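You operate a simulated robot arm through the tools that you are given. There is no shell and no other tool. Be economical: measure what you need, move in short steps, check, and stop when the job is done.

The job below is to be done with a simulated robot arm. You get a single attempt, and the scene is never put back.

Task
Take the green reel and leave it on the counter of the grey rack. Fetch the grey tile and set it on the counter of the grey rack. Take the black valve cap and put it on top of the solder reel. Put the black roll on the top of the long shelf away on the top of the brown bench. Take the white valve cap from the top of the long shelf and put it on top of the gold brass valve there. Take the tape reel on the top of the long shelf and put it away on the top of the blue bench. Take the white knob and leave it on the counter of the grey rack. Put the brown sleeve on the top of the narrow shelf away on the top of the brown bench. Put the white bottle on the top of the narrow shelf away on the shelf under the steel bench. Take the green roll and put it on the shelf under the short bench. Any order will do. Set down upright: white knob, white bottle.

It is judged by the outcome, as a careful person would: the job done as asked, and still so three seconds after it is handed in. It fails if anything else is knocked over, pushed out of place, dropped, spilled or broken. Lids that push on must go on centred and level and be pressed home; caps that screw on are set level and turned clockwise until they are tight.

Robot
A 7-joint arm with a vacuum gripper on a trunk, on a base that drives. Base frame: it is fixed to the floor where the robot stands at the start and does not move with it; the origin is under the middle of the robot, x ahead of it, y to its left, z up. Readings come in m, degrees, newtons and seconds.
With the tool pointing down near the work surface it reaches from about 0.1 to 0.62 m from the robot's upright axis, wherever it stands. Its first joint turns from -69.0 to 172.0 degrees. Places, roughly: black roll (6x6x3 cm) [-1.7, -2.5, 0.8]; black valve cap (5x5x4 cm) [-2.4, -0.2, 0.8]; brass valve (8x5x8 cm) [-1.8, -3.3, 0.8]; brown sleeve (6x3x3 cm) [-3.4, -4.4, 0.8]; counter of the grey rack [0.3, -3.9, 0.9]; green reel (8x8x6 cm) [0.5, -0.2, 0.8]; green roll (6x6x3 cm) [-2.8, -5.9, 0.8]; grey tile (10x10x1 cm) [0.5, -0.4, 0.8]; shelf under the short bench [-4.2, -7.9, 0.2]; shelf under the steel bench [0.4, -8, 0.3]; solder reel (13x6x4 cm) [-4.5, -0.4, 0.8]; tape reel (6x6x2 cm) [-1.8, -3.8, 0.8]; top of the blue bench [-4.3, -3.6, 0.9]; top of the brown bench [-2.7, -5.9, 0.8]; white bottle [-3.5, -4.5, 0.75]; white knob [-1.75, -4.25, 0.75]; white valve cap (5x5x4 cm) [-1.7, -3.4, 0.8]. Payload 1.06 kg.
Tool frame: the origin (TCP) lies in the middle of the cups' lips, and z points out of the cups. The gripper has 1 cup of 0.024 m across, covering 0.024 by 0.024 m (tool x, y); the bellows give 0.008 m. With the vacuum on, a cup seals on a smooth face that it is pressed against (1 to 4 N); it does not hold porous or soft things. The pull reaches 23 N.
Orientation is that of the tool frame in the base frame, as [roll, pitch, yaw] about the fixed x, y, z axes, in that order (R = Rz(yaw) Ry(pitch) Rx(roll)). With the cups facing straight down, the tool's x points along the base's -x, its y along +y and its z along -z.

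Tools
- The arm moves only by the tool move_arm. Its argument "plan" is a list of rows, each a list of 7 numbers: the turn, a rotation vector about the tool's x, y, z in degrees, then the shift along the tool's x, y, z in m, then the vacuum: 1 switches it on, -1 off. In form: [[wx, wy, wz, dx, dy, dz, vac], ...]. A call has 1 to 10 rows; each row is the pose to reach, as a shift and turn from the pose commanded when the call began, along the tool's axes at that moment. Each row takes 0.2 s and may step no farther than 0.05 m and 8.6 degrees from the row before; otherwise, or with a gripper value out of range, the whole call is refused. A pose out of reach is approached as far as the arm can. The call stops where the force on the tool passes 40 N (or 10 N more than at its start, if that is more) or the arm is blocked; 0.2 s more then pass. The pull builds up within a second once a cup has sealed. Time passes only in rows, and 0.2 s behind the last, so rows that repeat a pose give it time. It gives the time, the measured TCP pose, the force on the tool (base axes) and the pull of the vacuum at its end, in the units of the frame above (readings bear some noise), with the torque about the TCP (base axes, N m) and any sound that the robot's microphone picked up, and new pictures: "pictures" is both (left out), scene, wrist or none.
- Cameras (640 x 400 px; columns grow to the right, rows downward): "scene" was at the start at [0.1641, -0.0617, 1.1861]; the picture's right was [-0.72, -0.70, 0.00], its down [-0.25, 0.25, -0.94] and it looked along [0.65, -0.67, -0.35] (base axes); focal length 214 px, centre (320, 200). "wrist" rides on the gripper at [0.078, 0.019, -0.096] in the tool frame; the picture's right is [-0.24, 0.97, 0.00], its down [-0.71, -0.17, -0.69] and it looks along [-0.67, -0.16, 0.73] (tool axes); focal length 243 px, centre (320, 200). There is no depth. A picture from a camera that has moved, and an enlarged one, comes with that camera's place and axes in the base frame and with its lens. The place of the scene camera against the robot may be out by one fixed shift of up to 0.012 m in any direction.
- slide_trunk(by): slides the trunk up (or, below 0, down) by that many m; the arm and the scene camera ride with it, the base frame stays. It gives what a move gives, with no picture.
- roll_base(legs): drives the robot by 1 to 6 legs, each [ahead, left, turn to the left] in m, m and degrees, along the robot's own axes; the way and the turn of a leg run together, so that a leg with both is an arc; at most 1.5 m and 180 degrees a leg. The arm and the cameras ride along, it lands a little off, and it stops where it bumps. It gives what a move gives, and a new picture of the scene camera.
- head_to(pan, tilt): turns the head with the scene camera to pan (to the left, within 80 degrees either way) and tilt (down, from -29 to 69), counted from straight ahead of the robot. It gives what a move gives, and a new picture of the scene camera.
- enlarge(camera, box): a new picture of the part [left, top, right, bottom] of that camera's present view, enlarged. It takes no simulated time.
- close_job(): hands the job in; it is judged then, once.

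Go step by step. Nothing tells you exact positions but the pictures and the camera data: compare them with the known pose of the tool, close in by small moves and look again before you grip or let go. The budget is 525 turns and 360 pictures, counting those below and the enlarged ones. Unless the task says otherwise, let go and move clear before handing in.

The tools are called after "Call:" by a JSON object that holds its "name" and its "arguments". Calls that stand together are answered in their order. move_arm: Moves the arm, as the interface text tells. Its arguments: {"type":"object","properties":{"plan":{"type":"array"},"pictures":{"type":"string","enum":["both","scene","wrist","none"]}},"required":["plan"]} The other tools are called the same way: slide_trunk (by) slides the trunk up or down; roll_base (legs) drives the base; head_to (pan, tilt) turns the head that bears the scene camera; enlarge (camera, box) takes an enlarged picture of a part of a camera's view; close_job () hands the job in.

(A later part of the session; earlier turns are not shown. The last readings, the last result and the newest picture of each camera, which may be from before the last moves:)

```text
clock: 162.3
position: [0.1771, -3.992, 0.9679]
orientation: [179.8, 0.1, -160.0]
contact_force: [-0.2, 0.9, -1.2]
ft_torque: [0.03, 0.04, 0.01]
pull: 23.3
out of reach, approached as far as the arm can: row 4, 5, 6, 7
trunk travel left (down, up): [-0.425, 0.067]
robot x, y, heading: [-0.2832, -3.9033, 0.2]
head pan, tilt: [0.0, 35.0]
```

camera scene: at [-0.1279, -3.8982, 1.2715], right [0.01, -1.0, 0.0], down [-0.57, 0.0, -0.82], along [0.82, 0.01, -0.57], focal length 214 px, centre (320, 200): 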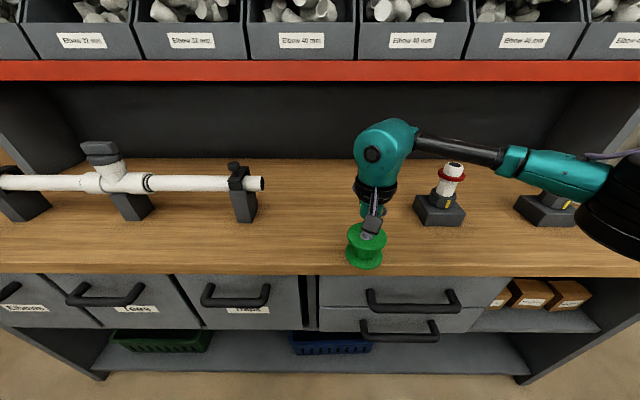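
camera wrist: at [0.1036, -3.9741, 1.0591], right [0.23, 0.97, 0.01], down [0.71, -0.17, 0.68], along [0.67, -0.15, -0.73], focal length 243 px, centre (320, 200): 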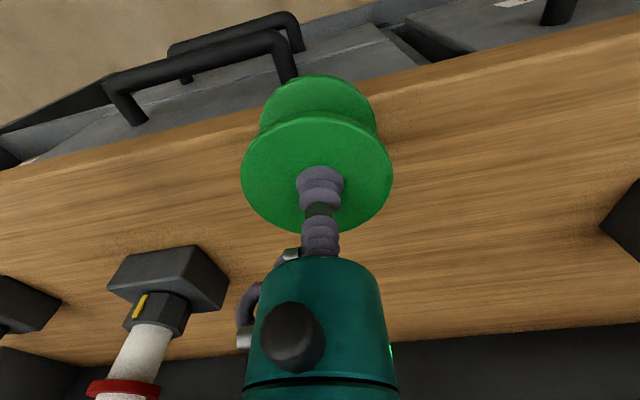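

Call:
{"name": "move_arm", "arguments": {"plan": [[0, 0, 0, 0, -0.03, 0, 1], [0, 0, 0, 0, -0.06, 0, 1], [0, 0, 0, 0, -0.1, 0, 1]], "pictures": "none"}}

Call:
{"name": "move_arm", "arguments": {"plan": [[0, 0, 0, -0.03, 0, 0, 1], [0, 0, 0, -0.06, 0, 0, 1], [0, 0, 0, -0.1, 0, 0, 1]], "pictures": "none"}}

```text
clock: 163.1
position: [0.2124, -4.0856, 0.9662]
orientation: [179.7, 0.0, -159.8]
contact_force: [-0.2, -0.1, -0.3]
ft_torque: [0.01, 0.01, -0.04]
pull: 23.0
trunk travel left (down, up): [-0.425, 0.067]
robot x, y, heading: [-0.2841, -3.9013, 0.5]
head pan, tilt: [0.0, 35.0]
```

```text
clock: 163.9
position: [0.2701, -4.0788, 0.9659]
orientation: [179.8, 0.1, -159.9]
contact_force: [0.6, 0.2, -1.2]
ft_torque: [0.04, 0.04, 0.0]
pull: 23.0
out of reach, approached as far as the arm can: row 2, 3
trunk travel left (down, up): [-0.425, 0.067]
robot x, y, heading: [-0.2783, -3.9041, 0.5]
head pan, tilt: [0.0, 35.0]
```

The arm reaches forward-right but not forward-left in this posture. This spot, about (0.27, -4.08), is free counter, so I'll check clearance to the stand.

Call:
{"name": "move_arm", "arguments": {"plan": [[0, 0, 0, 0, 0, 0, 1]]}}

```text
clock: 164.3
position: [0.2689, -4.0779, 0.9665]
orientation: [179.7, 0.1, -159.9]
contact_force: [-1.1, 0.1, -2.0]
ft_torque: [0.02, -0.03, 0.02]
pull: 22.7
trunk travel left (down, up): [-0.425, 0.067]
robot x, y, heading: [-0.2769, -3.9028, 0.3]
head pan, tilt: [0.0, 35.0]
camera scene: at [-0.128, -3.8982, 1.2715], right [0.01, -1.0, 0.0], down [-0.57, 0.0, -0.82], along [0.82, 0.01, -0.57], focal length 214 px, centre (320, 200)
camera wrist: at [0.1913, -4.0865, 1.0609], right [-0.11, 0.99, 0.0], down [0.72, 0.08, 0.69], along [0.68, 0.08, -0.73], focal length 243 px, centre (320, 200)
```

scene: 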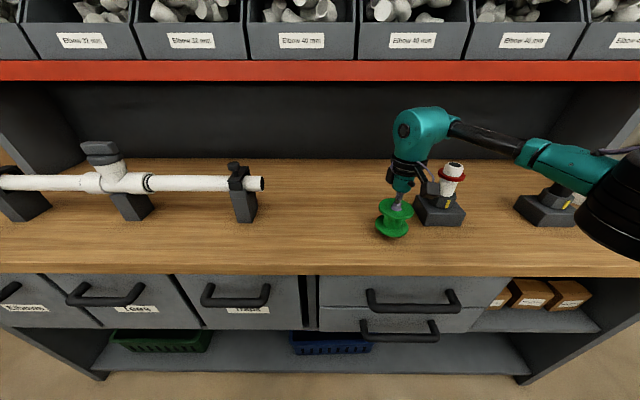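
wrist: 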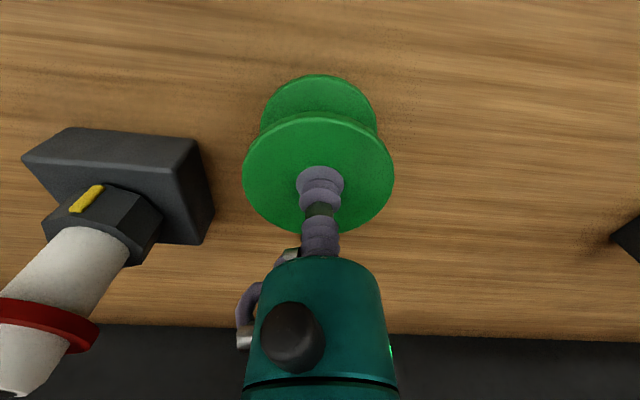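

There's about 4 cm clearance, which is fine. I'll lower it in small steps until contact.

Call:
{"name": "move_arm", "arguments": {"plan": [[0, 0, 0, 0, 0, 0.01, 1], [0, 0, 0, 0, 0, 0.017, 1], [0, 0, 0, 0, 0, 0.021, 1], [0, 0, 0, 0, 0, 0.024, 1], [0, 0, 0, 0, 0, 0.027, 1], [0, 0, 0, 0, 0, 0.03, 1]], "pictures": "none"}}

```text
clock: 165.7
position: [0.2697, -4.0781, 0.9379]
orientation: [179.7, 0.4, -159.9]
contact_force: [0.0, -1.1, 9.4]
ft_torque: [-0.06, -0.02, 0.0]
pull: 22.9
trunk travel left (down, up): [-0.425, 0.067]
robot x, y, heading: [-0.281, -3.9005, 0.3]
head pan, tilt: [0.0, 35.0]
```

Contact is made. I'll release and lift.

Call:
{"name": "move_arm", "arguments": {"plan": [[0, 0, 0, 0, 0, 0, -1], [0, 0, 0, 0, 0, 0, -1], [0, 0, 0, 0, 0, -0.003, -1], [0, 0, 0, 0, 0, -0.003, -1], [0, 0, 0, 0, 0, -0.015, -1], [0, 0, 0, 0, 0, -0.05, -1], [0, 0, 0, 0, 0, -0.1, -1]]}}

```text
clock: 167.3
position: [0.2636, -4.0829, 1.0275]
orientation: [179.7, 0.0, -160.2]
contact_force: [0.8, -0.1, 0.6]
ft_torque: [-0.03, 0.01, -0.01]
pull: 0.1
out of reach, approached as far as the arm can: row 7
trunk travel left (down, up): [-0.425, 0.067]
robot x, y, heading: [-0.2813, -3.9039, 0.7]
head pan, tilt: [0.0, 35.0]
camera scene: at [-0.1283, -3.8982, 1.2715], right [0.01, -1.0, 0.0], down [-0.57, 0.0, -0.82], along [0.82, 0.01, -0.57], focal length 214 px, centre (320, 200)
camera wrist: at [0.1856, -4.0916, 1.1221], right [-0.11, 0.99, 0.01], down [0.72, 0.07, 0.68], along [0.68, 0.08, -0.73], focal length 243 px, centre (320, 200)
```

scene: 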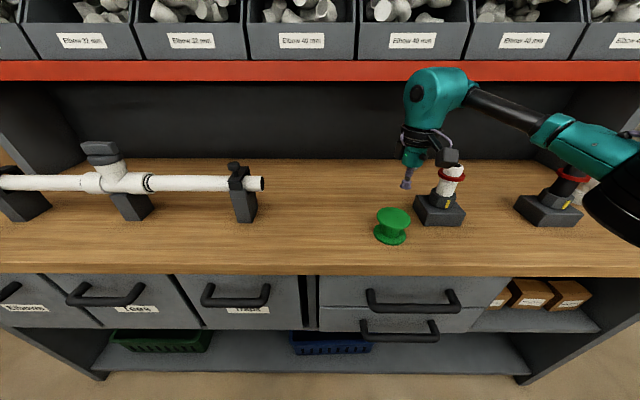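
wrist: 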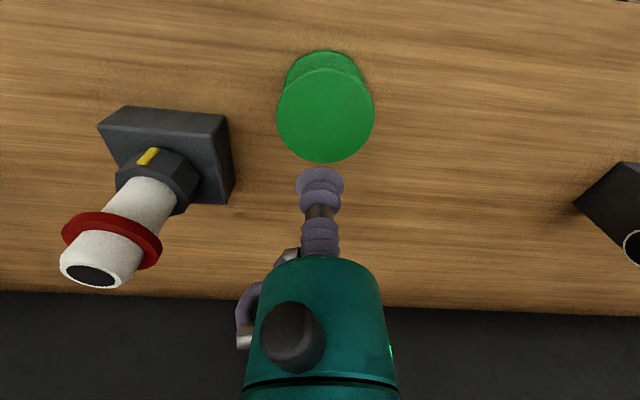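

The reel is on the counter. I'll tuck the arm, then turn toward the long shelf for the white knob.

Call:
{"name": "move_arm", "arguments": {"plan": [[0, 0, 0, 0.04, 0.005, 0, 0], [0, 0, 0, 0.08, 0.01, -0.01, 0], [0, 0, 3, 0.12, 0.015, -0.02, 0], [0, 0, 6, 0.16, 0.02, -0.04, 0], [0, 0, 9, 0.2, 0.025, -0.06, 0], [0, 0, 12, 0.24, 0.03, -0.07, 0], [0, 0, 15, 0.28, 0.035, -0.07, 0], [0, 0, 20, 0.306, 0.037, -0.07, 0]], "pictures": "none"}}

Call:
{"name": "roll_base", "arguments": {"legs": [[-0.3, 0, 0], [0, 0, 179]]}}

Call:
{"name": "head_to", "arguments": {"pan": -5, "tilt": 20}}

```text
clock: 169.1
position: [-0.0366, -4.1554, 1.0967]
orientation: [179.7, -0.1, -179.8]
contact_force: [-0.3, -0.3, 0.7]
ft_torque: [-0.02, 0.0, -0.02]
pull: 0.0
trunk travel left (down, up): [-0.425, 0.067]
robot x, y, heading: [-0.2843, -3.9051, 0.5]
head pan, tilt: [0.0, 35.0]
```

```text
clock: 178.4
position: [-0.8216, -3.6531, 1.0972]
orientation: [179.8, -0.2, -0.4]
contact_force: [0.3, 0.0, 0.1]
ft_torque: [-0.03, -0.01, -0.02]
pull: 0.0
trunk travel left (down, up): [-0.425, 0.067]
robot x, y, heading: [-0.5786, -3.9052, 180.3]
head pan, tilt: [0.0, 35.0]
camera scene: at [-0.7262, -3.901, 1.2715], right [0.0, 1.0, 0.0], down [0.57, 0.0, -0.82], along [-0.82, 0.0, -0.57], focal length 214 px, centre (320, 200)
```

scene: 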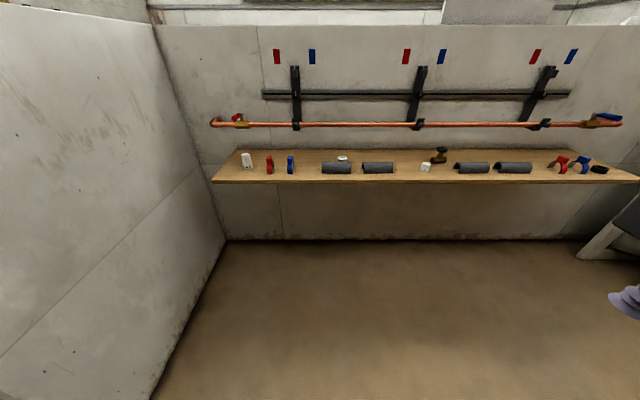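

```text
clock: 179.2
position: [-0.8206, -3.6543, 1.0962]
orientation: [179.8, -0.1, -0.4]
contact_force: [-0.3, 0.7, -0.5]
ft_torque: [-0.03, -0.05, 0.0]
pull: 0.1
trunk travel left (down, up): [-0.425, 0.067]
robot x, y, heading: [-0.5819, -3.908, 180.1]
head pan, tilt: [-5.0, 20.0]
camera scene: at [-0.7309, -3.8929, 1.2953], right [0.09, 1.0, 0.0], down [0.34, -0.03, -0.94], along [-0.94, 0.08, -0.34], focal length 214 px, centre (320, 200)
```

scene: 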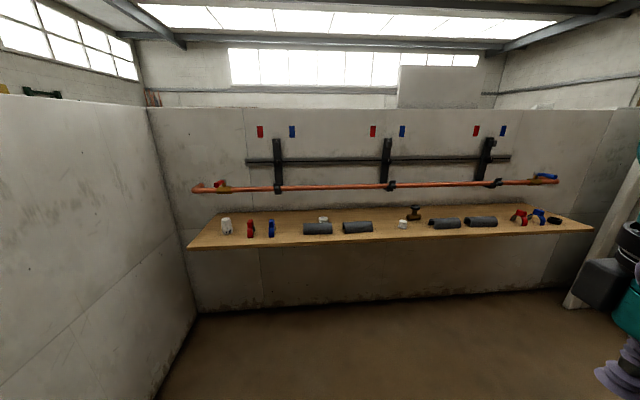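

The long shelf, left to right: white knob, red and blue clips, sleeves, tape reel behind, white cap, brass valve, and black roll at the right end. I'll approach the knob angled southwest.

Call:
{"name": "roll_base", "arguments": {"legs": [[0.6, 0.14, 0], [0, 0, 41]]}}

Call:
{"name": "head_to", "arguments": {"pan": -15, "tilt": 40}}

```text
clock: 184.6
position: [-1.5315, -4.0113, 1.0975]
orientation: [179.7, -0.1, 40.3]
contact_force: [-0.3, -0.1, -0.2]
ft_torque: [-0.01, -0.01, 0.02]
pull: 0.0
trunk travel left (down, up): [-0.425, 0.067]
robot x, y, heading: [-1.1847, -4.0405, -139.2]
head pan, tilt: [-5.0, 20.0]
camera scene: at [-1.303, -4.1338, 1.2954], right [-0.58, 0.81, 0.0], down [0.28, 0.2, -0.94], along [-0.76, -0.55, -0.34], focal length 214 px, centre (320, 200)
```

scene: 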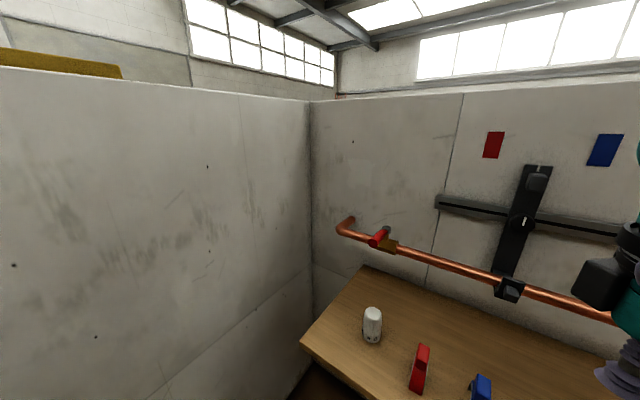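

```text
clock: 185.4
position: [-1.5319, -4.011, 1.0973]
orientation: [179.7, 0.0, 40.4]
contact_force: [1.2, 0.5, -0.1]
ft_torque: [0.04, 0.0, -0.02]
pull: 0.2
trunk travel left (down, up): [-0.425, 0.067]
robot x, y, heading: [-1.1855, -4.0428, -139.3]
head pan, tilt: [-15.0, 40.0]
camera scene: at [-1.3039, -4.1164, 1.264], right [-0.43, 0.9, 0.0], down [0.58, 0.28, -0.77], along [-0.69, -0.33, -0.64], focal length 214 px, centre (320, 200)
```

scene: 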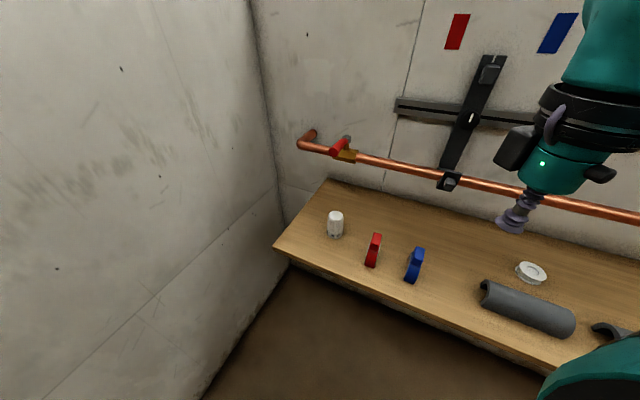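

The knob is near (-1.75, -4.28). I'll nudge 8 cm ahead and lower the trunk to its original height.

Call:
{"name": "roll_base", "arguments": {"legs": [[0.08, 0, 0]]}}

Call:
{"name": "slide_trunk", "arguments": {"by": -0.1}}

Call:
{"name": "enlarge", "arguments": {"camera": "wrist", "box": [0, 0, 640, 400]}}

```text
clock: 186.5
position: [-1.5937, -4.0641, 1.0963]
orientation: [179.8, -0.1, 40.4]
contact_force: [0.5, 0.4, 0.3]
ft_torque: [0.03, 0.01, -0.01]
pull: 0.0
trunk travel left (down, up): [-0.425, 0.067]
robot x, y, heading: [-1.2441, -4.0961, -139.5]
head pan, tilt: [-15.0, 40.0]
camera scene: at [-1.3656, -4.1695, 1.2638], right [-0.43, 0.9, 0.0], down [0.58, 0.28, -0.77], along [-0.69, -0.33, -0.64], focal length 214 px, centre (320, 200)
```

scene: 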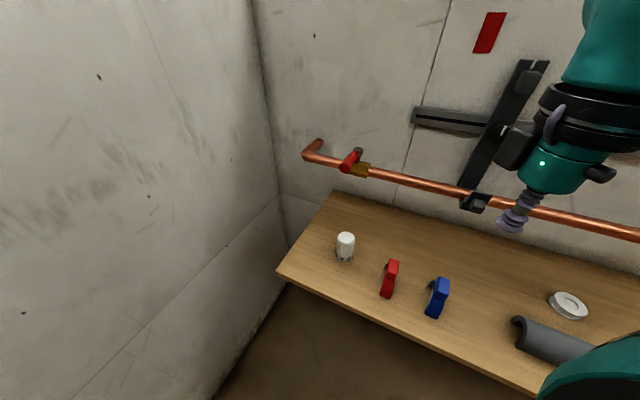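

```text
clock: 187.8
position: [-1.5924, -4.0634, 0.9946]
orientation: [179.7, -0.2, 40.5]
contact_force: [0.6, -0.6, -1.3]
ft_torque: [-0.01, 0.01, 0.02]
pull: 0.0
trunk travel left (down, up): [-0.325, 0.167]
robot x, y, heading: [-1.2423, -4.1017, -139.4]
head pan, tilt: [-15.0, 40.0]
```

```text
1.00 times, centred on (320, 200) of wrist (not enlarged: the box is as wide or as high as the picture)
camera zoom: at [-1.5195, -4.0264, 1.092], right [0.45, -0.89, 0.0], down [-0.65, -0.33, 0.68], along [-0.61, -0.31, -0.73], focal length 243 px, centre (320, 200)
```

zoom: 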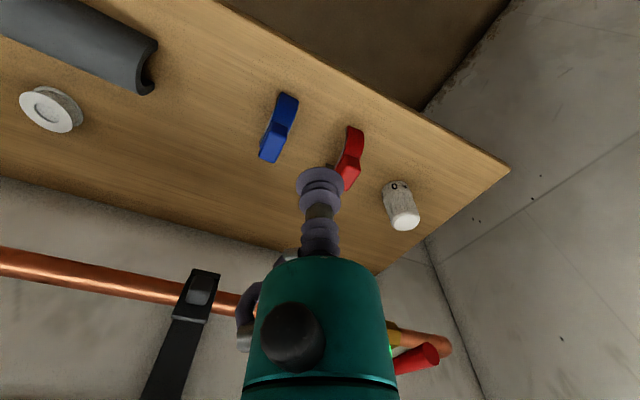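

The knob's top triangulates to about (-1.705, -4.262, 0.851). I'll move above it at z≈0.91 and re-check.

Call:
{"name": "move_arm", "arguments": {"plan": [[0, 0, 0, -0.04, 0.015, 0.0, 0], [0, 0, 0, -0.08, 0.03, 0, 0], [0, 0, 0, -0.12, 0.045, 0.02, 0], [0, 0, 0, -0.16, 0.06, 0.04, 0], [0, 0, 0, -0.19, 0.07, 0.06, 0], [0, 0, 0, -0.2145, 0.0778, 0.085, 0]]}}

```text
clock: 189.2
position: [-1.7065, -4.2625, 0.9124]
orientation: [179.7, 0.0, 40.4]
contact_force: [0.0, -1.3, 0.1]
ft_torque: [-0.01, 0.0, 0.01]
pull: 0.1
trunk travel left (down, up): [-0.325, 0.167]
robot x, y, heading: [-1.2462, -4.0957, -139.1]
head pan, tilt: [-15.0, 40.0]
camera scene: at [-1.3912, -4.1916, 1.1557], right [-0.43, 0.9, 0.0], down [0.58, 0.28, -0.77], along [-0.69, -0.33, -0.64], focal length 214 px, centre (320, 200)
camera wrist: at [-1.6331, -4.2251, 1.0079], right [0.45, -0.89, 0.01], down [-0.65, -0.33, 0.68], along [-0.61, -0.31, -0.73], focal length 243 px, centre (320, 200)
```

scene: 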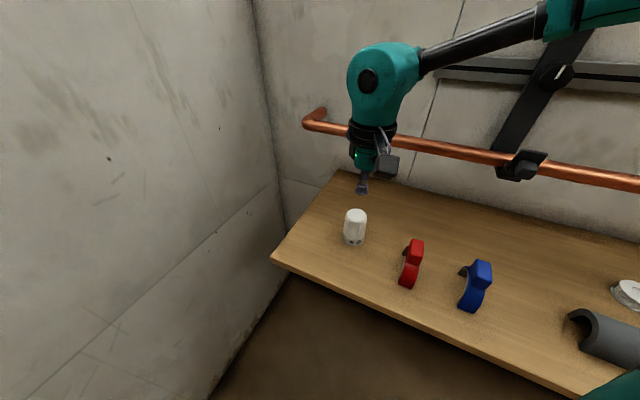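
wrist: 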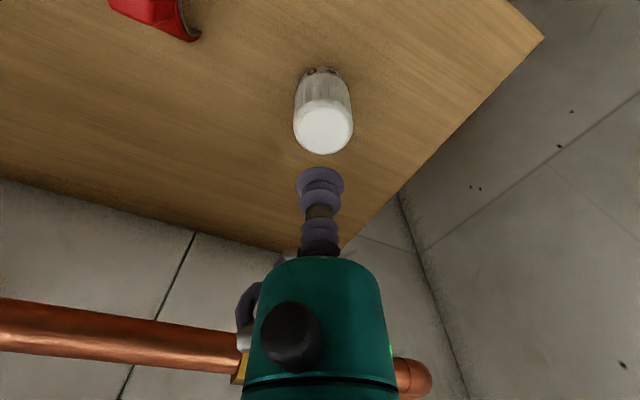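

The knob's top is centred under the cup at z≈0.851. I'll descend with the vacuum on.

Call:
{"name": "move_arm", "arguments": {"plan": [[0, 0, 0, 0.002, 0.001, 0.035, 1], [0, 0, 0, 0.002, 0.001, 0.052, 1], [0, 0, 0, 0.002, 0.001, 0.058, 1], [0, 0, 0, 0.002, 0.001, 0.061, 1], [0, 0, 0, 0.002, 0.001, 0.063, 1], [0, 0, 0, 0.002, 0.001, 0.063, 1]], "pictures": "wrist"}}

```text
clock: 190.6
position: [-1.7027, -4.2626, 0.8493]
orientation: [179.7, 0.1, 40.4]
contact_force: [-3.7, 3.9, 18.6]
ft_torque: [0.0, 0.01, 0.0]
pull: 22.7
trunk travel left (down, up): [-0.325, 0.167]
robot x, y, heading: [-1.2458, -4.0952, -139.5]
head pan, tilt: [-15.0, 40.0]
camera wrist: at [-1.6293, -4.2245, 0.9446], right [0.45, -0.89, 0.01], down [-0.65, -0.33, 0.68], along [-0.61, -0.31, -0.73], focal length 243 px, centre (320, 200)
```

wrist: 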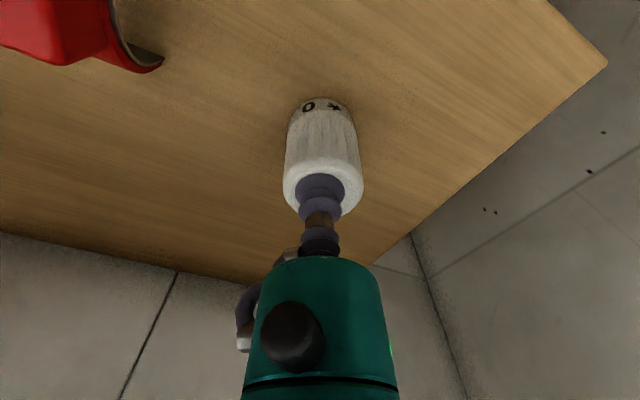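

Sealed. I'll lift and tuck.

Call:
{"name": "move_arm", "arguments": {"plan": [[0, 0, 0, 0, 0, -0.015, 1], [0, 0, 0, 0, 0, -0.06, 1], [0, 0, 0, 0, 0, -0.1, 1], [0, 0, 0, 0.02, -0.008, -0.14, 1], [0, 0, 0, 0.06, -0.02, -0.16, 1], [0, 0, 0, 0.1, -0.035, -0.18, 1], [0, 0, 0, 0.14, -0.05, -0.2, 1], [0, 0, 0, 0.18, -0.065, -0.22, 1], [0, 0, 0, 0.21, -0.077, -0.24, 1]], "pictures": "wrist"}}

```text
clock: 192.6
position: [-1.5931, -4.066, 1.0879]
orientation: [179.7, -0.1, 40.4]
contact_force: [0.7, -0.4, -0.7]
ft_torque: [0.02, 0.02, 0.03]
pull: 22.7
trunk travel left (down, up): [-0.325, 0.167]
robot x, y, heading: [-1.2467, -4.0963, -139.5]
head pan, tilt: [-15.0, 40.0]
camera wrist: at [-1.5204, -4.029, 1.1831], right [0.45, -0.89, 0.0], down [-0.65, -0.33, 0.68], along [-0.61, -0.31, -0.73], focal length 243 px, centre (320, 200)
```

wrist: 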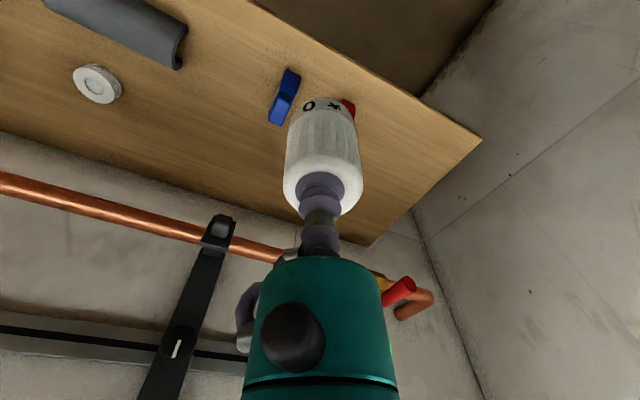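

Knob in hand. I'll back away and return to the rack counter.

Call:
{"name": "roll_base", "arguments": {"legs": [[-0.5, 0, 0], [0, 0, 139.5], [0.6, 0, 0]]}}

Call:
{"name": "slide_trunk", "arguments": {"by": 0.1}}

Call:
{"name": "head_to", "arguments": {"pan": 0, "tilt": 35}}

```text
clock: 204.3
position: [-0.0219, -4.0202, 1.088]
orientation: [179.8, -0.2, 179.8]
contact_force: [-0.2, 0.7, -1.4]
ft_torque: [-0.01, 0.0, 0.02]
pull: 23.0
trunk travel left (down, up): [-0.325, 0.167]
robot x, y, heading: [-0.2651, -3.7723, -0.1]
head pan, tilt: [-15.0, 40.0]
camera scene: at [-0.0862, -3.7875, 1.1557], right [-0.26, -0.97, 0.0], down [-0.62, 0.17, -0.77], along [0.74, -0.2, -0.64], focal length 214 px, centre (320, 200)
```

scene: 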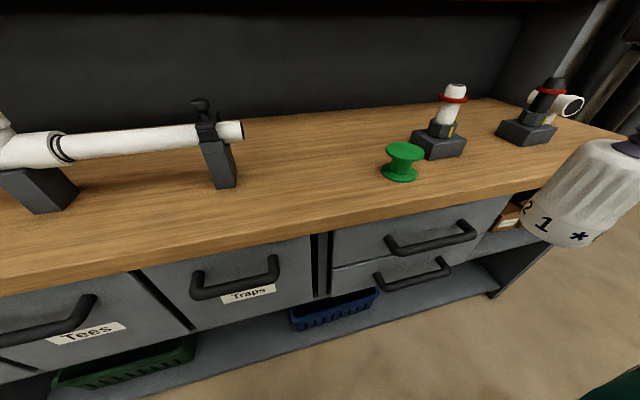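

```text
clock: 205.6
position: [-0.0225, -4.0202, 1.1867]
orientation: [179.7, -0.1, 179.8]
contact_force: [0.3, -0.7, -1.0]
ft_torque: [-0.02, -0.01, -0.04]
pull: 23.3
trunk travel left (down, up): [-0.425, 0.067]
robot x, y, heading: [-0.2678, -3.7724, 0.4]
head pan, tilt: [-15.0, 40.0]
```

```text
clock: 206.4
position: [-0.0218, -4.0212, 1.1877]
orientation: [179.8, -0.1, 179.8]
contact_force: [1.2, 0.4, -1.0]
ft_torque: [0.02, -0.02, -0.02]
pull: 23.1
trunk travel left (down, up): [-0.425, 0.067]
robot x, y, heading: [-0.2697, -3.7721, 0.2]
head pan, tilt: [0.0, 35.0]
camera scene: at [-0.1149, -3.7656, 1.2715], right [0.0, -1.0, 0.0], down [-0.57, 0.0, -0.82], along [0.82, 0.0, -0.57], focal length 214 px, centre (320, 200)
```

scene: 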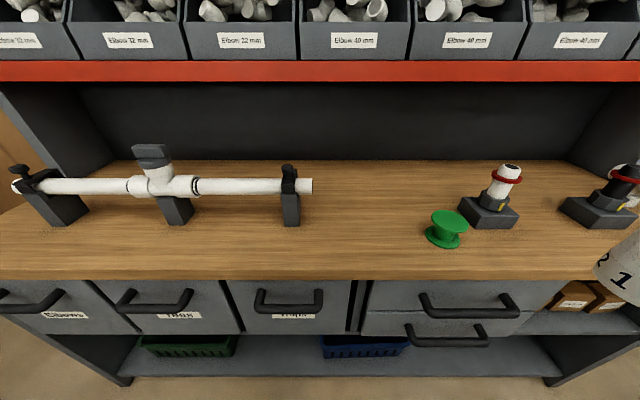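

Call:
{"name": "move_arm", "arguments": {"plan": [[0, 0, 0, -0.035, 0.01, 0.01, 1], [0, 0, 0, -0.07, 0.02, 0.03, 1], [0, 0, 0, -0.105, 0.03, 0.05, 1], [0, 0, 0, -0.14, 0.04, 0.07, 1], [0, 0, 0, -0.175, 0.05, 0.09, 1], [0, 0, 0, -0.21, 0.06, 0.11, 1], [0, 0, 0, -0.245, 0.061, 0.135, 1], [0, 0, 0, -0.275, 0.061, 0.16, 1], [0, 0, 0, -0.292, 0.061, 0.19, 1], [0, 0, 0, -0.292, 0.061, 0.22, 1]]}}

```text
clock: 208.6
position: [0.27, -3.9578, 0.9672]
orientation: [179.7, -0.1, 179.8]
contact_force: [0.2, 0.1, -0.2]
ft_torque: [0.0, -0.01, 0.01]
pull: 22.8
trunk travel left (down, up): [-0.425, 0.067]
robot x, y, heading: [-0.2676, -3.7723, 0.2]
head pan, tilt: [0.0, 35.0]
camera scene: at [-0.1148, -3.7655, 1.2715], right [0.0, -1.0, 0.0], down [-0.57, 0.0, -0.82], along [0.82, 0.0, -0.57], focal length 214 px, centre (320, 200)
camera wrist: at [0.1933, -3.9401, 1.0623], right [0.24, 0.97, 0.0], down [0.71, -0.18, 0.68], along [0.66, -0.16, -0.73], focal length 243 px, centre (320, 200)
```

scene: 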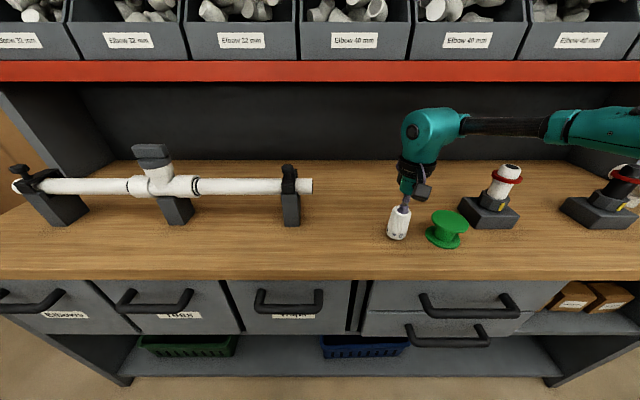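
wrist: 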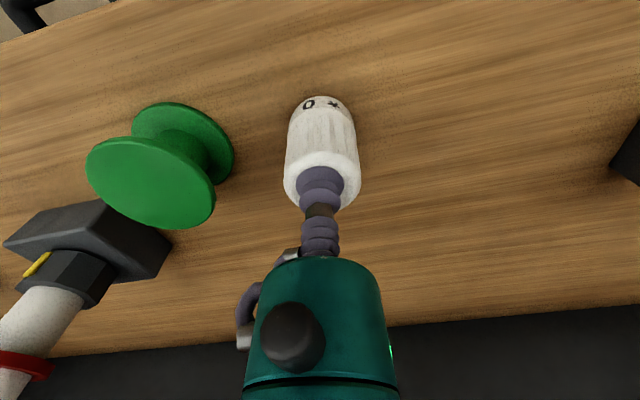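

Call:
{"name": "move_arm", "arguments": {"plan": [[0, 0, 0, 0, 0, 0.004, 1], [0, 0, 0, 0, 0, 0.008, 1], [0, 0, 0, 0, 0, 0.011, 1], [0, 0, 0, 0, 0, 0.014, 1], [0, 0, 0, 0, 0, 0.017, 1], [0, 0, 0, 0, 0, 0.02, 1], [0, 0, 0, 0, 0, 0.022, 1]], "pictures": "none"}}

```text
clock: 210.2
position: [0.269, -3.9598, 0.9474]
orientation: [179.6, 0.2, 179.7]
contact_force: [3.6, -3.8, 21.5]
ft_torque: [-0.03, 0.02, 0.03]
pull: 23.0
trunk travel left (down, up): [-0.425, 0.067]
robot x, y, heading: [-0.2671, -3.771, -0.0]
head pan, tilt: [0.0, 35.0]
```

Contact. I'll relieve slightly and release.

Call:
{"name": "move_arm", "arguments": {"plan": [[0, 0, 0, 0, 0, -0.003, 1], [0, 0, 0, 0, 0, -0.003, -1], [0, 0, 0, 0, 0, -0.003, -1], [0, 0, 0, 0, 0, -0.003, -1], [0, 0, 0, 0, 0, -0.01, -1], [0, 0, 0, 0, 0, -0.04, -1], [0, 0, 0, 0.02, 0, -0.08, -1], [0, 0, 0, 0.06, 0, -0.11, -1]]}}

```text
clock: 212.0
position: [0.2082, -3.9603, 1.0566]
orientation: [179.7, 0.0, 179.9]
contact_force: [-0.2, 0.2, 0.4]
ft_torque: [0.03, 0.0, -0.02]
pull: 0.1
trunk travel left (down, up): [-0.425, 0.067]
robot x, y, heading: [-0.2661, -3.7732, 0.3]
head pan, tilt: [0.0, 35.0]
camera scene: at [-0.1158, -3.7655, 1.2716], right [0.0, -1.0, 0.0], down [-0.57, 0.0, -0.82], along [0.82, 0.0, -0.57], focal length 214 px, centre (320, 200)
camera wrist: at [0.132, -3.9415, 1.1512], right [0.24, 0.97, 0.0], down [0.71, -0.18, 0.68], along [0.66, -0.16, -0.73], focal length 243 px, centre (320, 200)
```

scene: 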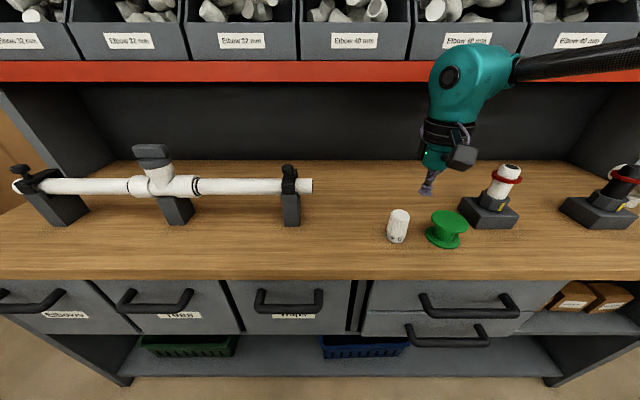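
wrist: 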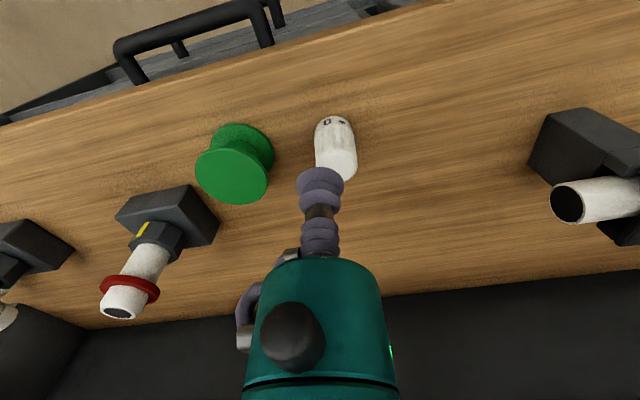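

The knob stands upright. Next is the white valve cap and brass valve: tuck, turn around and approach the long shelf.

Call:
{"name": "move_arm", "arguments": {"plan": [[0, 0, 0, 0.045, -0.01, 0, 0], [0, 0, 0, 0.09, -0.02, -0.01, 0], [0, 0, 0, 0.135, -0.035, -0.02, 0], [0, 0, 0, 0.18, -0.05, -0.04, 0], [0, 0, 0, 0.225, -0.06, -0.05, 0]], "pictures": "none"}}

Call:
{"name": "roll_base", "arguments": {"legs": [[-0.3, 0, 0], [0, 0, 179.8], [0.55, -0.2, 0]]}}

Call:
{"name": "head_to", "arguments": {"pan": -15, "tilt": 35}}

```text
refused: row 4 steps farther than a row can; nothing moved
```

```text
clock: 224.3
position: [-1.5936, -3.3844, 1.055]
orientation: [179.7, -0.1, 0.1]
contact_force: [-0.3, 0.0, 0.0]
ft_torque: [-0.01, 0.02, 0.01]
pull: 0.0
trunk travel left (down, up): [-0.425, 0.067]
robot x, y, heading: [-1.1139, -3.5721, -179.7]
head pan, tilt: [0.0, 35.0]
camera scene: at [-1.2626, -3.569, 1.2715], right [-0.01, 1.0, 0.0], down [0.57, 0.0, -0.82], along [-0.82, -0.01, -0.57], focal length 214 px, centre (320, 200)
```

scene: 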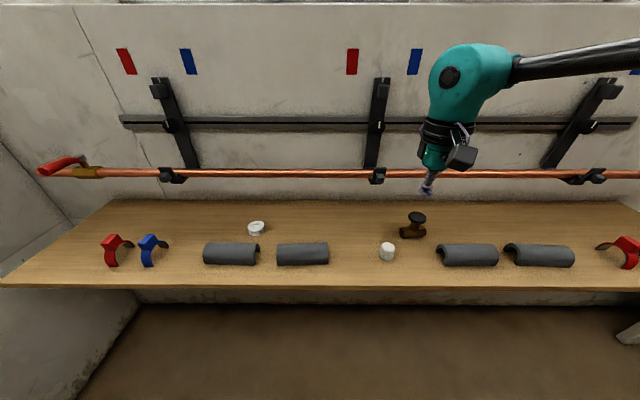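

```text
clock: 225.1
position: [-1.5934, -3.3847, 1.0545]
orientation: [179.7, -0.1, 0.1]
contact_force: [0.0, 0.3, -0.7]
ft_torque: [-0.05, 0.02, 0.02]
pull: 0.0
trunk travel left (down, up): [-0.425, 0.067]
robot x, y, heading: [-1.1183, -3.5719, -179.6]
head pan, tilt: [-15.0, 35.0]
camera scene: at [-1.2594, -3.5464, 1.2715], right [0.25, 0.97, 0.0], down [0.56, -0.14, -0.82], along [-0.79, 0.21, -0.57], focal length 214 px, centre (320, 200)
```

scene: 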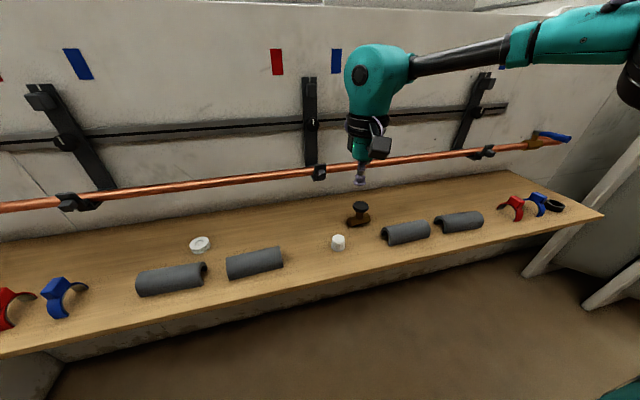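

The arm hadn't tucked (that move was refused), but nothing was touched. Now a close look at the cap and valve.

Call:
{"name": "enlarge", "arguments": {"camera": "scene", "box": [310, 185, 406, 245]}}

Call:
{"name": "enlarge", "arguments": {"camera": "wrist", "box": [0, 0, 640, 400]}}

```text
6.67 times, centred on (358, 215) of scene
camera zoom: at [-1.2594, -3.5464, 1.2715], right [0.25, 0.97, 0.0], down [0.56, -0.14, -0.82], along [-0.79, 0.21, -0.57], focal length 1430 px, centre (67, 100)
```

zoom: 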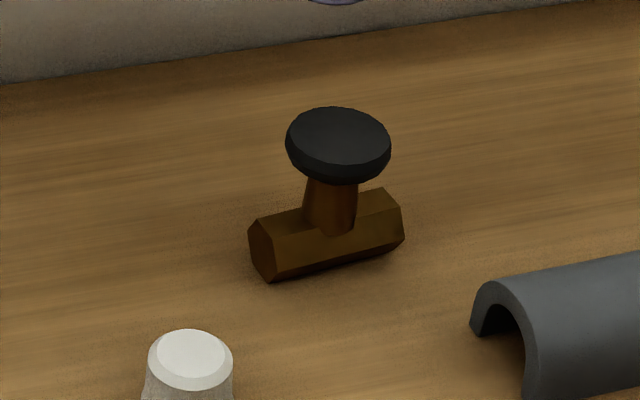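

```text
1.00 times, centred on (320, 200) of wrist (not enlarged: the box is as wide or as high as the picture)
camera zoom: at [-1.5137, -3.4029, 1.1507], right [-0.23, -0.97, 0.0], down [-0.71, 0.17, 0.68], along [-0.67, 0.16, -0.73], focal length 243 px, centre (320, 200)
```

zoom: 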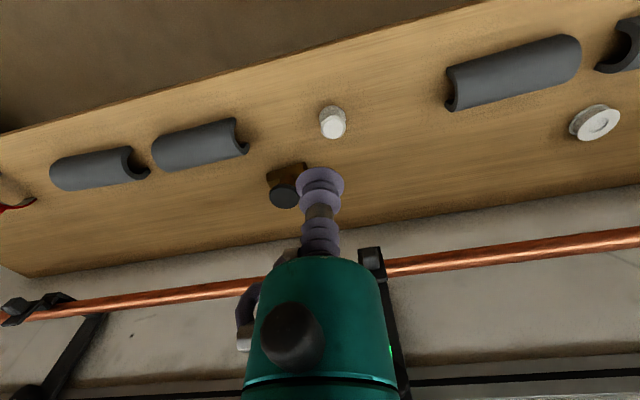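

The cap's top is about (-1.669, -3.383, 0.839) and the valve's disc about (-1.725, -3.30, 0.89). I'll close in 10 cm and lower the trunk.

Call:
{"name": "roll_base", "arguments": {"legs": [[0.1, 0, 0]]}}

Call:
{"name": "slide_trunk", "arguments": {"by": -0.08}}

Call:
{"name": "move_arm", "arguments": {"plan": [[0, 0, 0, 0.0, 0, 0, 0]]}}

```text
clock: 226.2
position: [-1.6942, -3.3855, 1.0555]
orientation: [179.7, -0.1, 0.1]
contact_force: [-0.6, -0.4, 0.4]
ft_torque: [-0.02, 0.0, -0.05]
pull: 0.0
trunk travel left (down, up): [-0.425, 0.067]
robot x, y, heading: [-1.2159, -3.5731, -179.5]
head pan, tilt: [-15.0, 35.0]
camera scene: at [-1.36, -3.5472, 1.2714], right [0.25, 0.97, 0.0], down [0.56, -0.14, -0.82], along [-0.79, 0.21, -0.57], focal length 214 px, centre (320, 200)
```

scene: 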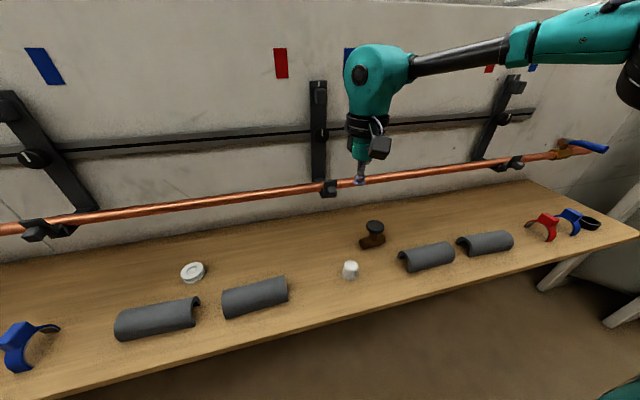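

```text
clock: 227.4
position: [-1.6928, -3.3871, 0.9749]
orientation: [179.7, 0.1, 0.2]
contact_force: [0.8, 0.1, -0.4]
ft_torque: [-0.03, -0.02, 0.0]
pull: 0.1
trunk travel left (down, up): [-0.345, 0.147]
robot x, y, heading: [-1.2179, -3.5745, -179.5]
head pan, tilt: [-15.0, 35.0]
```

```text
clock: 227.8
position: [-1.6934, -3.3867, 0.9756]
orientation: [179.6, 0.0, 0.2]
contact_force: [0.5, 0.5, 0.1]
ft_torque: [0.01, -0.01, 0.0]
pull: 0.0
trunk travel left (down, up): [-0.345, 0.147]
robot x, y, heading: [-1.218, -3.5755, -179.6]
head pan, tilt: [-15.0, 35.0]
camera scene: at [-1.389, -3.5474, 1.1832], right [0.25, 0.97, 0.0], down [0.56, -0.14, -0.82], along [-0.79, 0.21, -0.57], focal length 214 px, centre (320, 200)
camera wrist: at [-1.6135, -3.404, 1.0707], right [-0.23, -0.97, 0.0], down [-0.71, 0.17, 0.68], along [-0.67, 0.16, -0.73], focal length 243 px, centre (320, 200)
```

scene: 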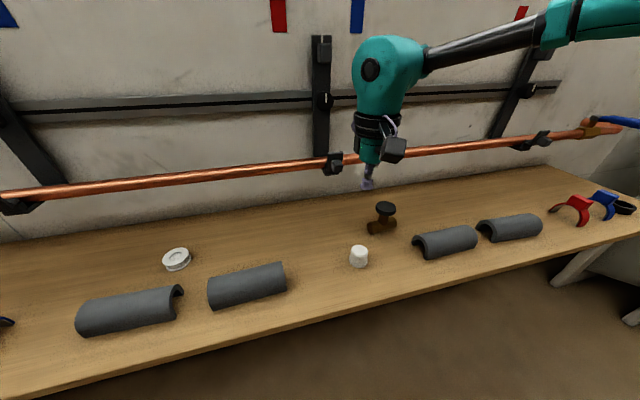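
wrist: 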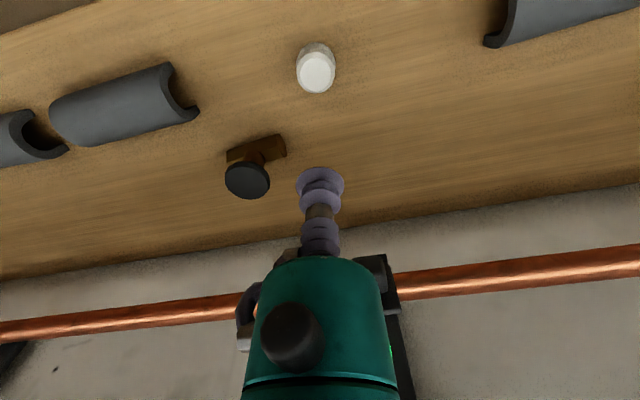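

Call:
{"name": "move_arm", "arguments": {"plan": [[0, 0, 0, 0.021, 0, 0.04, 0], [0, 0, 0, 0.021, 0, 0.08, 0]], "pictures": "wrist"}}

Call:
{"name": "enlarge", "arguments": {"camera": "scene", "box": [310, 170, 438, 290]}}

```text
clock: 228.4
position: [-1.6725, -3.386, 0.8939]
orientation: [179.8, 0.0, 0.0]
contact_force: [-0.5, -0.3, -0.1]
ft_torque: [0.01, -0.04, 0.0]
pull: 0.0
trunk travel left (down, up): [-0.345, 0.147]
robot x, y, heading: [-1.2135, -3.5715, -179.2]
head pan, tilt: [-15.0, 35.0]
camera wrist: at [-1.5928, -3.4038, 0.9894], right [-0.23, -0.97, 0.0], down [-0.71, 0.17, 0.68], along [-0.67, 0.16, -0.73], focal length 243 px, centre (320, 200)
```

wrist: 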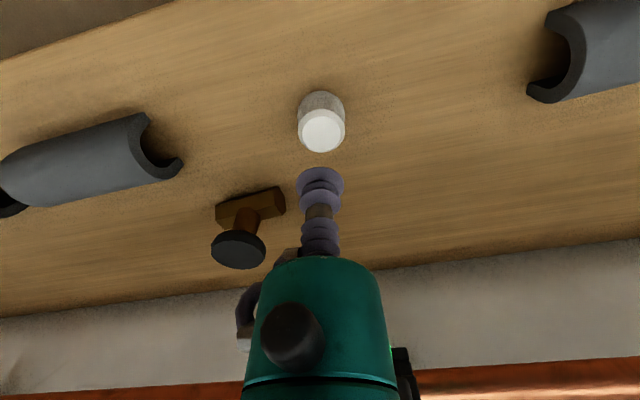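

```text
3.33 times, centred on (374, 230) of scene
camera zoom: at [-1.3893, -3.5474, 1.1831], right [0.25, 0.97, 0.0], down [0.56, -0.14, -0.82], along [-0.79, 0.21, -0.57], focal length 715 px, centre (140, 100)
```

zoom: 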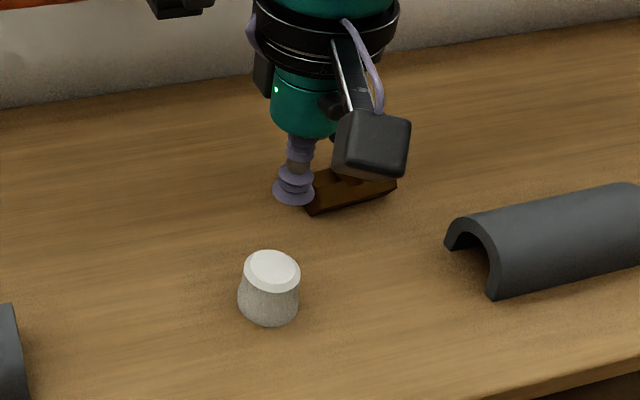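

Call:
{"name": "move_arm", "arguments": {"plan": [[0, 0, 0, 0.001, 0.002, 0.03, 1], [0, 0, 0, 0.001, 0.002, 0.05, 1], [0, 0, 0, 0.001, 0.002, 0.055, 1], [0, 0, 0, 0.001, 0.002, 0.059, 1], [0, 0, 0, 0.001, 0.002, 0.062, 1], [0, 0, 0, 0.001, 0.002, 0.064, 1], [0, 0, 0, 0.001, 0.002, 0.064, 1]], "pictures": "wrist"}}

```text
clock: 230.0
position: [-1.6709, -3.389, 0.8311]
orientation: [179.7, 0.0, 0.3]
contact_force: [-1.4, 0.1, -0.1]
ft_torque: [-0.02, 0.0, -0.05]
pull: 0.0
trunk travel left (down, up): [-0.345, 0.147]
robot x, y, heading: [-1.2161, -3.5772, -179.9]
head pan, tilt: [-15.0, 35.0]
camera wrist: at [-1.5915, -3.4066, 0.9264], right [-0.23, -0.97, 0.0], down [-0.71, 0.17, 0.68], along [-0.67, 0.16, -0.73], focal length 243 px, centre (320, 200)
```

wrist: 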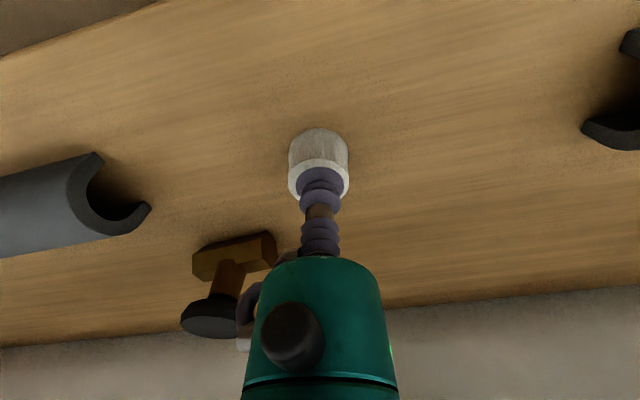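

Call:
{"name": "move_arm", "arguments": {"plan": [[0, 0, 0, 0, 0, 0.003, 1], [0, 0, 0, 0, 0, 0.006, 1], [0, 0, 0, 0, 0, 0.009, 1], [0, 0, 0, 0, 0, 0.011, 1], [0, 0, 0, 0, 0, 0.011, 1], [0, 0, 0, 0, 0, 0.011, 1]], "pictures": "wrist"}}

```text
clock: 231.4
position: [-1.6711, -3.3902, 0.8209]
orientation: [179.7, -0.1, 0.2]
contact_force: [0.0, 0.0, -0.2]
ft_torque: [0.02, 0.0, -0.03]
pull: 0.0
trunk travel left (down, up): [-0.345, 0.147]
robot x, y, heading: [-1.22, -3.5734, -179.4]
head pan, tilt: [-15.0, 35.0]
camera wrist: at [-1.5912, -3.4065, 0.9158], right [-0.23, -0.97, 0.0], down [-0.71, 0.17, 0.68], along [-0.67, 0.16, -0.73], focal length 243 px, centre (320, 200)
```

wrist: 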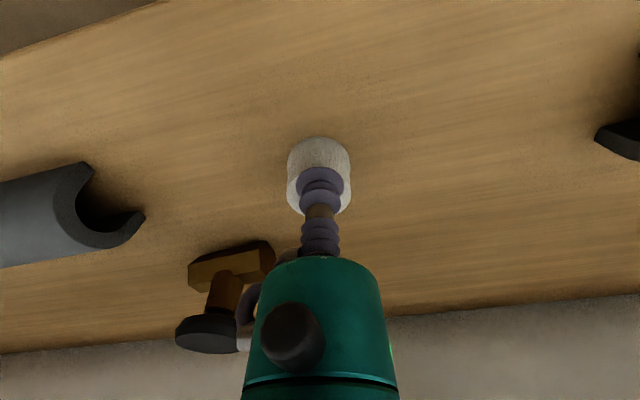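

The cap is shorter than estimated, so its top is nearer (-1.680, -3.389, 0.817). I'll shift 9 mm toward the wall and continue down.

Call:
{"name": "move_arm", "arguments": {"plan": [[0, 0, 0, -0.009, 0, 0, 1], [0, 0, 0, -0.009, 0, 0.003, 1], [0, 0, 0, -0.009, 0, 0.006, 1], [0, 0, 0, -0.009, 0, 0.008, 1], [0, 0, 0, -0.009, 0, 0.01, 1], [0, 0, 0, -0.009, 0, 0.01, 1], [0, 0, 0, -0.009, 0, 0.01, 1]], "pictures": "wrist"}}

```text
clock: 233.0
position: [-1.6792, -3.3892, 0.8107]
orientation: [179.7, 0.1, 0.2]
contact_force: [-2.9, 0.1, 15.8]
ft_torque: [0.05, 0.04, 0.01]
pull: 22.6
trunk travel left (down, up): [-0.345, 0.147]
robot x, y, heading: [-1.2136, -3.5749, -179.6]
head pan, tilt: [-15.0, 35.0]
camera wrist: at [-1.5998, -3.4069, 0.9062], right [-0.23, -0.97, 0.01], down [-0.71, 0.17, 0.68], along [-0.67, 0.16, -0.73], focal length 243 px, centre (320, 200)
```

wrist: 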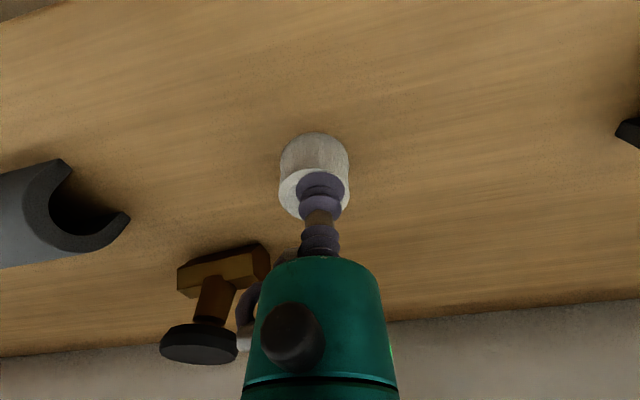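

The cap is sealed (top at about 0.814). The valve disc recomputes to (-1.767, -3.281, 0.849). I'll lift and reposition the base slightly.

Call:
{"name": "move_arm", "arguments": {"plan": [[0, 0, 0, 0, 0, -0.01, 1], [0, 0, 0, 0, 0, -0.05, 1], [0, 0, 0, 0, 0, -0.1, 1], [0, 0, 0, 0, 0, -0.15, 1], [0, 0, 0, 0, 0, -0.17, 1]], "pictures": "none"}}

Call:
{"name": "roll_base", "arguments": {"legs": [[0.03, -0.1, 0]]}}

Call:
{"name": "enlarge", "arguments": {"camera": "wrist", "box": [0, 0, 640, 400]}}

```text
clock: 234.2
position: [-1.6794, -3.3883, 0.9804]
orientation: [179.7, -0.1, 0.1]
contact_force: [0.0, -0.3, -0.4]
ft_torque: [0.0, 0.01, 0.0]
pull: 22.9
trunk travel left (down, up): [-0.345, 0.147]
robot x, y, heading: [-1.2157, -3.5738, -179.8]
head pan, tilt: [-15.0, 35.0]
```

```text
clock: 235.8
position: [-1.7103, -3.2886, 0.9801]
orientation: [179.7, 0.0, 0.1]
contact_force: [0.2, 0.3, 0.9]
ft_torque: [0.01, -0.01, -0.07]
pull: 22.6
trunk travel left (down, up): [-0.345, 0.147]
robot x, y, heading: [-1.2456, -3.4735, -179.7]
head pan, tilt: [-15.0, 35.0]
camera scene: at [-1.4196, -3.4477, 1.1832], right [0.25, 0.97, 0.0], down [0.56, -0.14, -0.82], along [-0.79, 0.21, -0.57], focal length 214 px, centre (320, 200)
```

scene: 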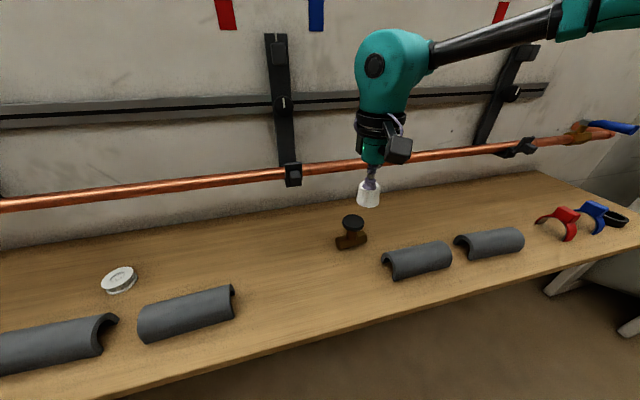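

```text
1.00 times, centred on (320, 200) of wrist (not enlarged: the box is as wide or as high as the picture)
camera zoom: at [-1.6311, -3.3064, 1.0755], right [-0.23, -0.97, 0.0], down [-0.71, 0.17, 0.68], along [-0.67, 0.16, -0.73], focal length 243 px, centre (320, 200)
```

zoom: 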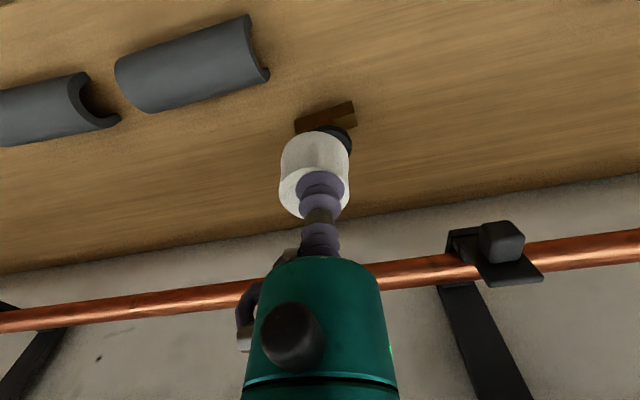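

The valve disc is consistently at (-1.766, -3.280, 0.849), and the cap sits about 5 mm off the cup's centre. I'll align the cap above the disc.

Call:
{"name": "move_arm", "arguments": {"plan": [[0, 0, 0, -0.03, -0.003, 0.0, 1], [0, 0, 0, -0.051, -0.0046, 0.03, 1], [0, 0, 0, -0.051, -0.0046, 0.06, 1]], "pictures": "wrist"}}

Call:
{"name": "enlarge", "arguments": {"camera": "scene", "box": [300, 160, 420, 260]}}

```text
clock: 236.6
position: [-1.7622, -3.2836, 0.9192]
orientation: [179.8, 0.0, 0.3]
contact_force: [-0.5, 0.0, 0.2]
ft_torque: [-0.03, 0.03, 0.0]
pull: 22.8
trunk travel left (down, up): [-0.345, 0.147]
robot x, y, heading: [-1.2485, -3.4727, -179.3]
head pan, tilt: [-15.0, 35.0]
camera wrist: at [-1.682, -3.3018, 1.0153], right [-0.23, -0.97, 0.0], down [-0.71, 0.17, 0.68], along [-0.67, 0.16, -0.73], focal length 243 px, centre (320, 200)
```

wrist: 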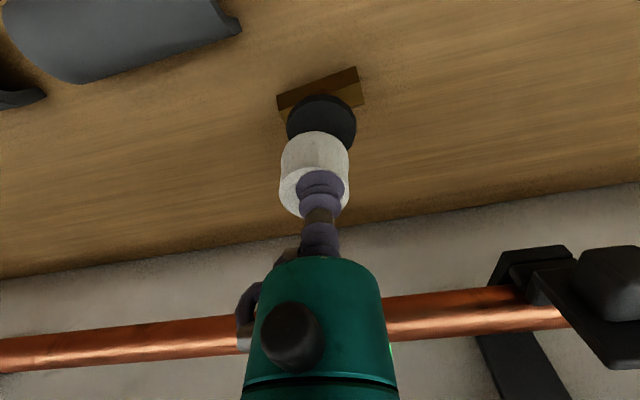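

```text
4.00 times, centred on (360, 210) of scene
camera zoom: at [-1.4195, -3.448, 1.1832], right [0.25, 0.97, 0.0], down [0.56, -0.14, -0.82], along [-0.79, 0.21, -0.57], focal length 858 px, centre (160, 160)
```

zoom: 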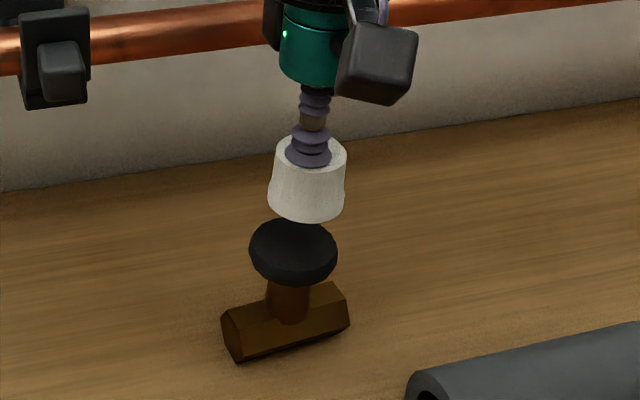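

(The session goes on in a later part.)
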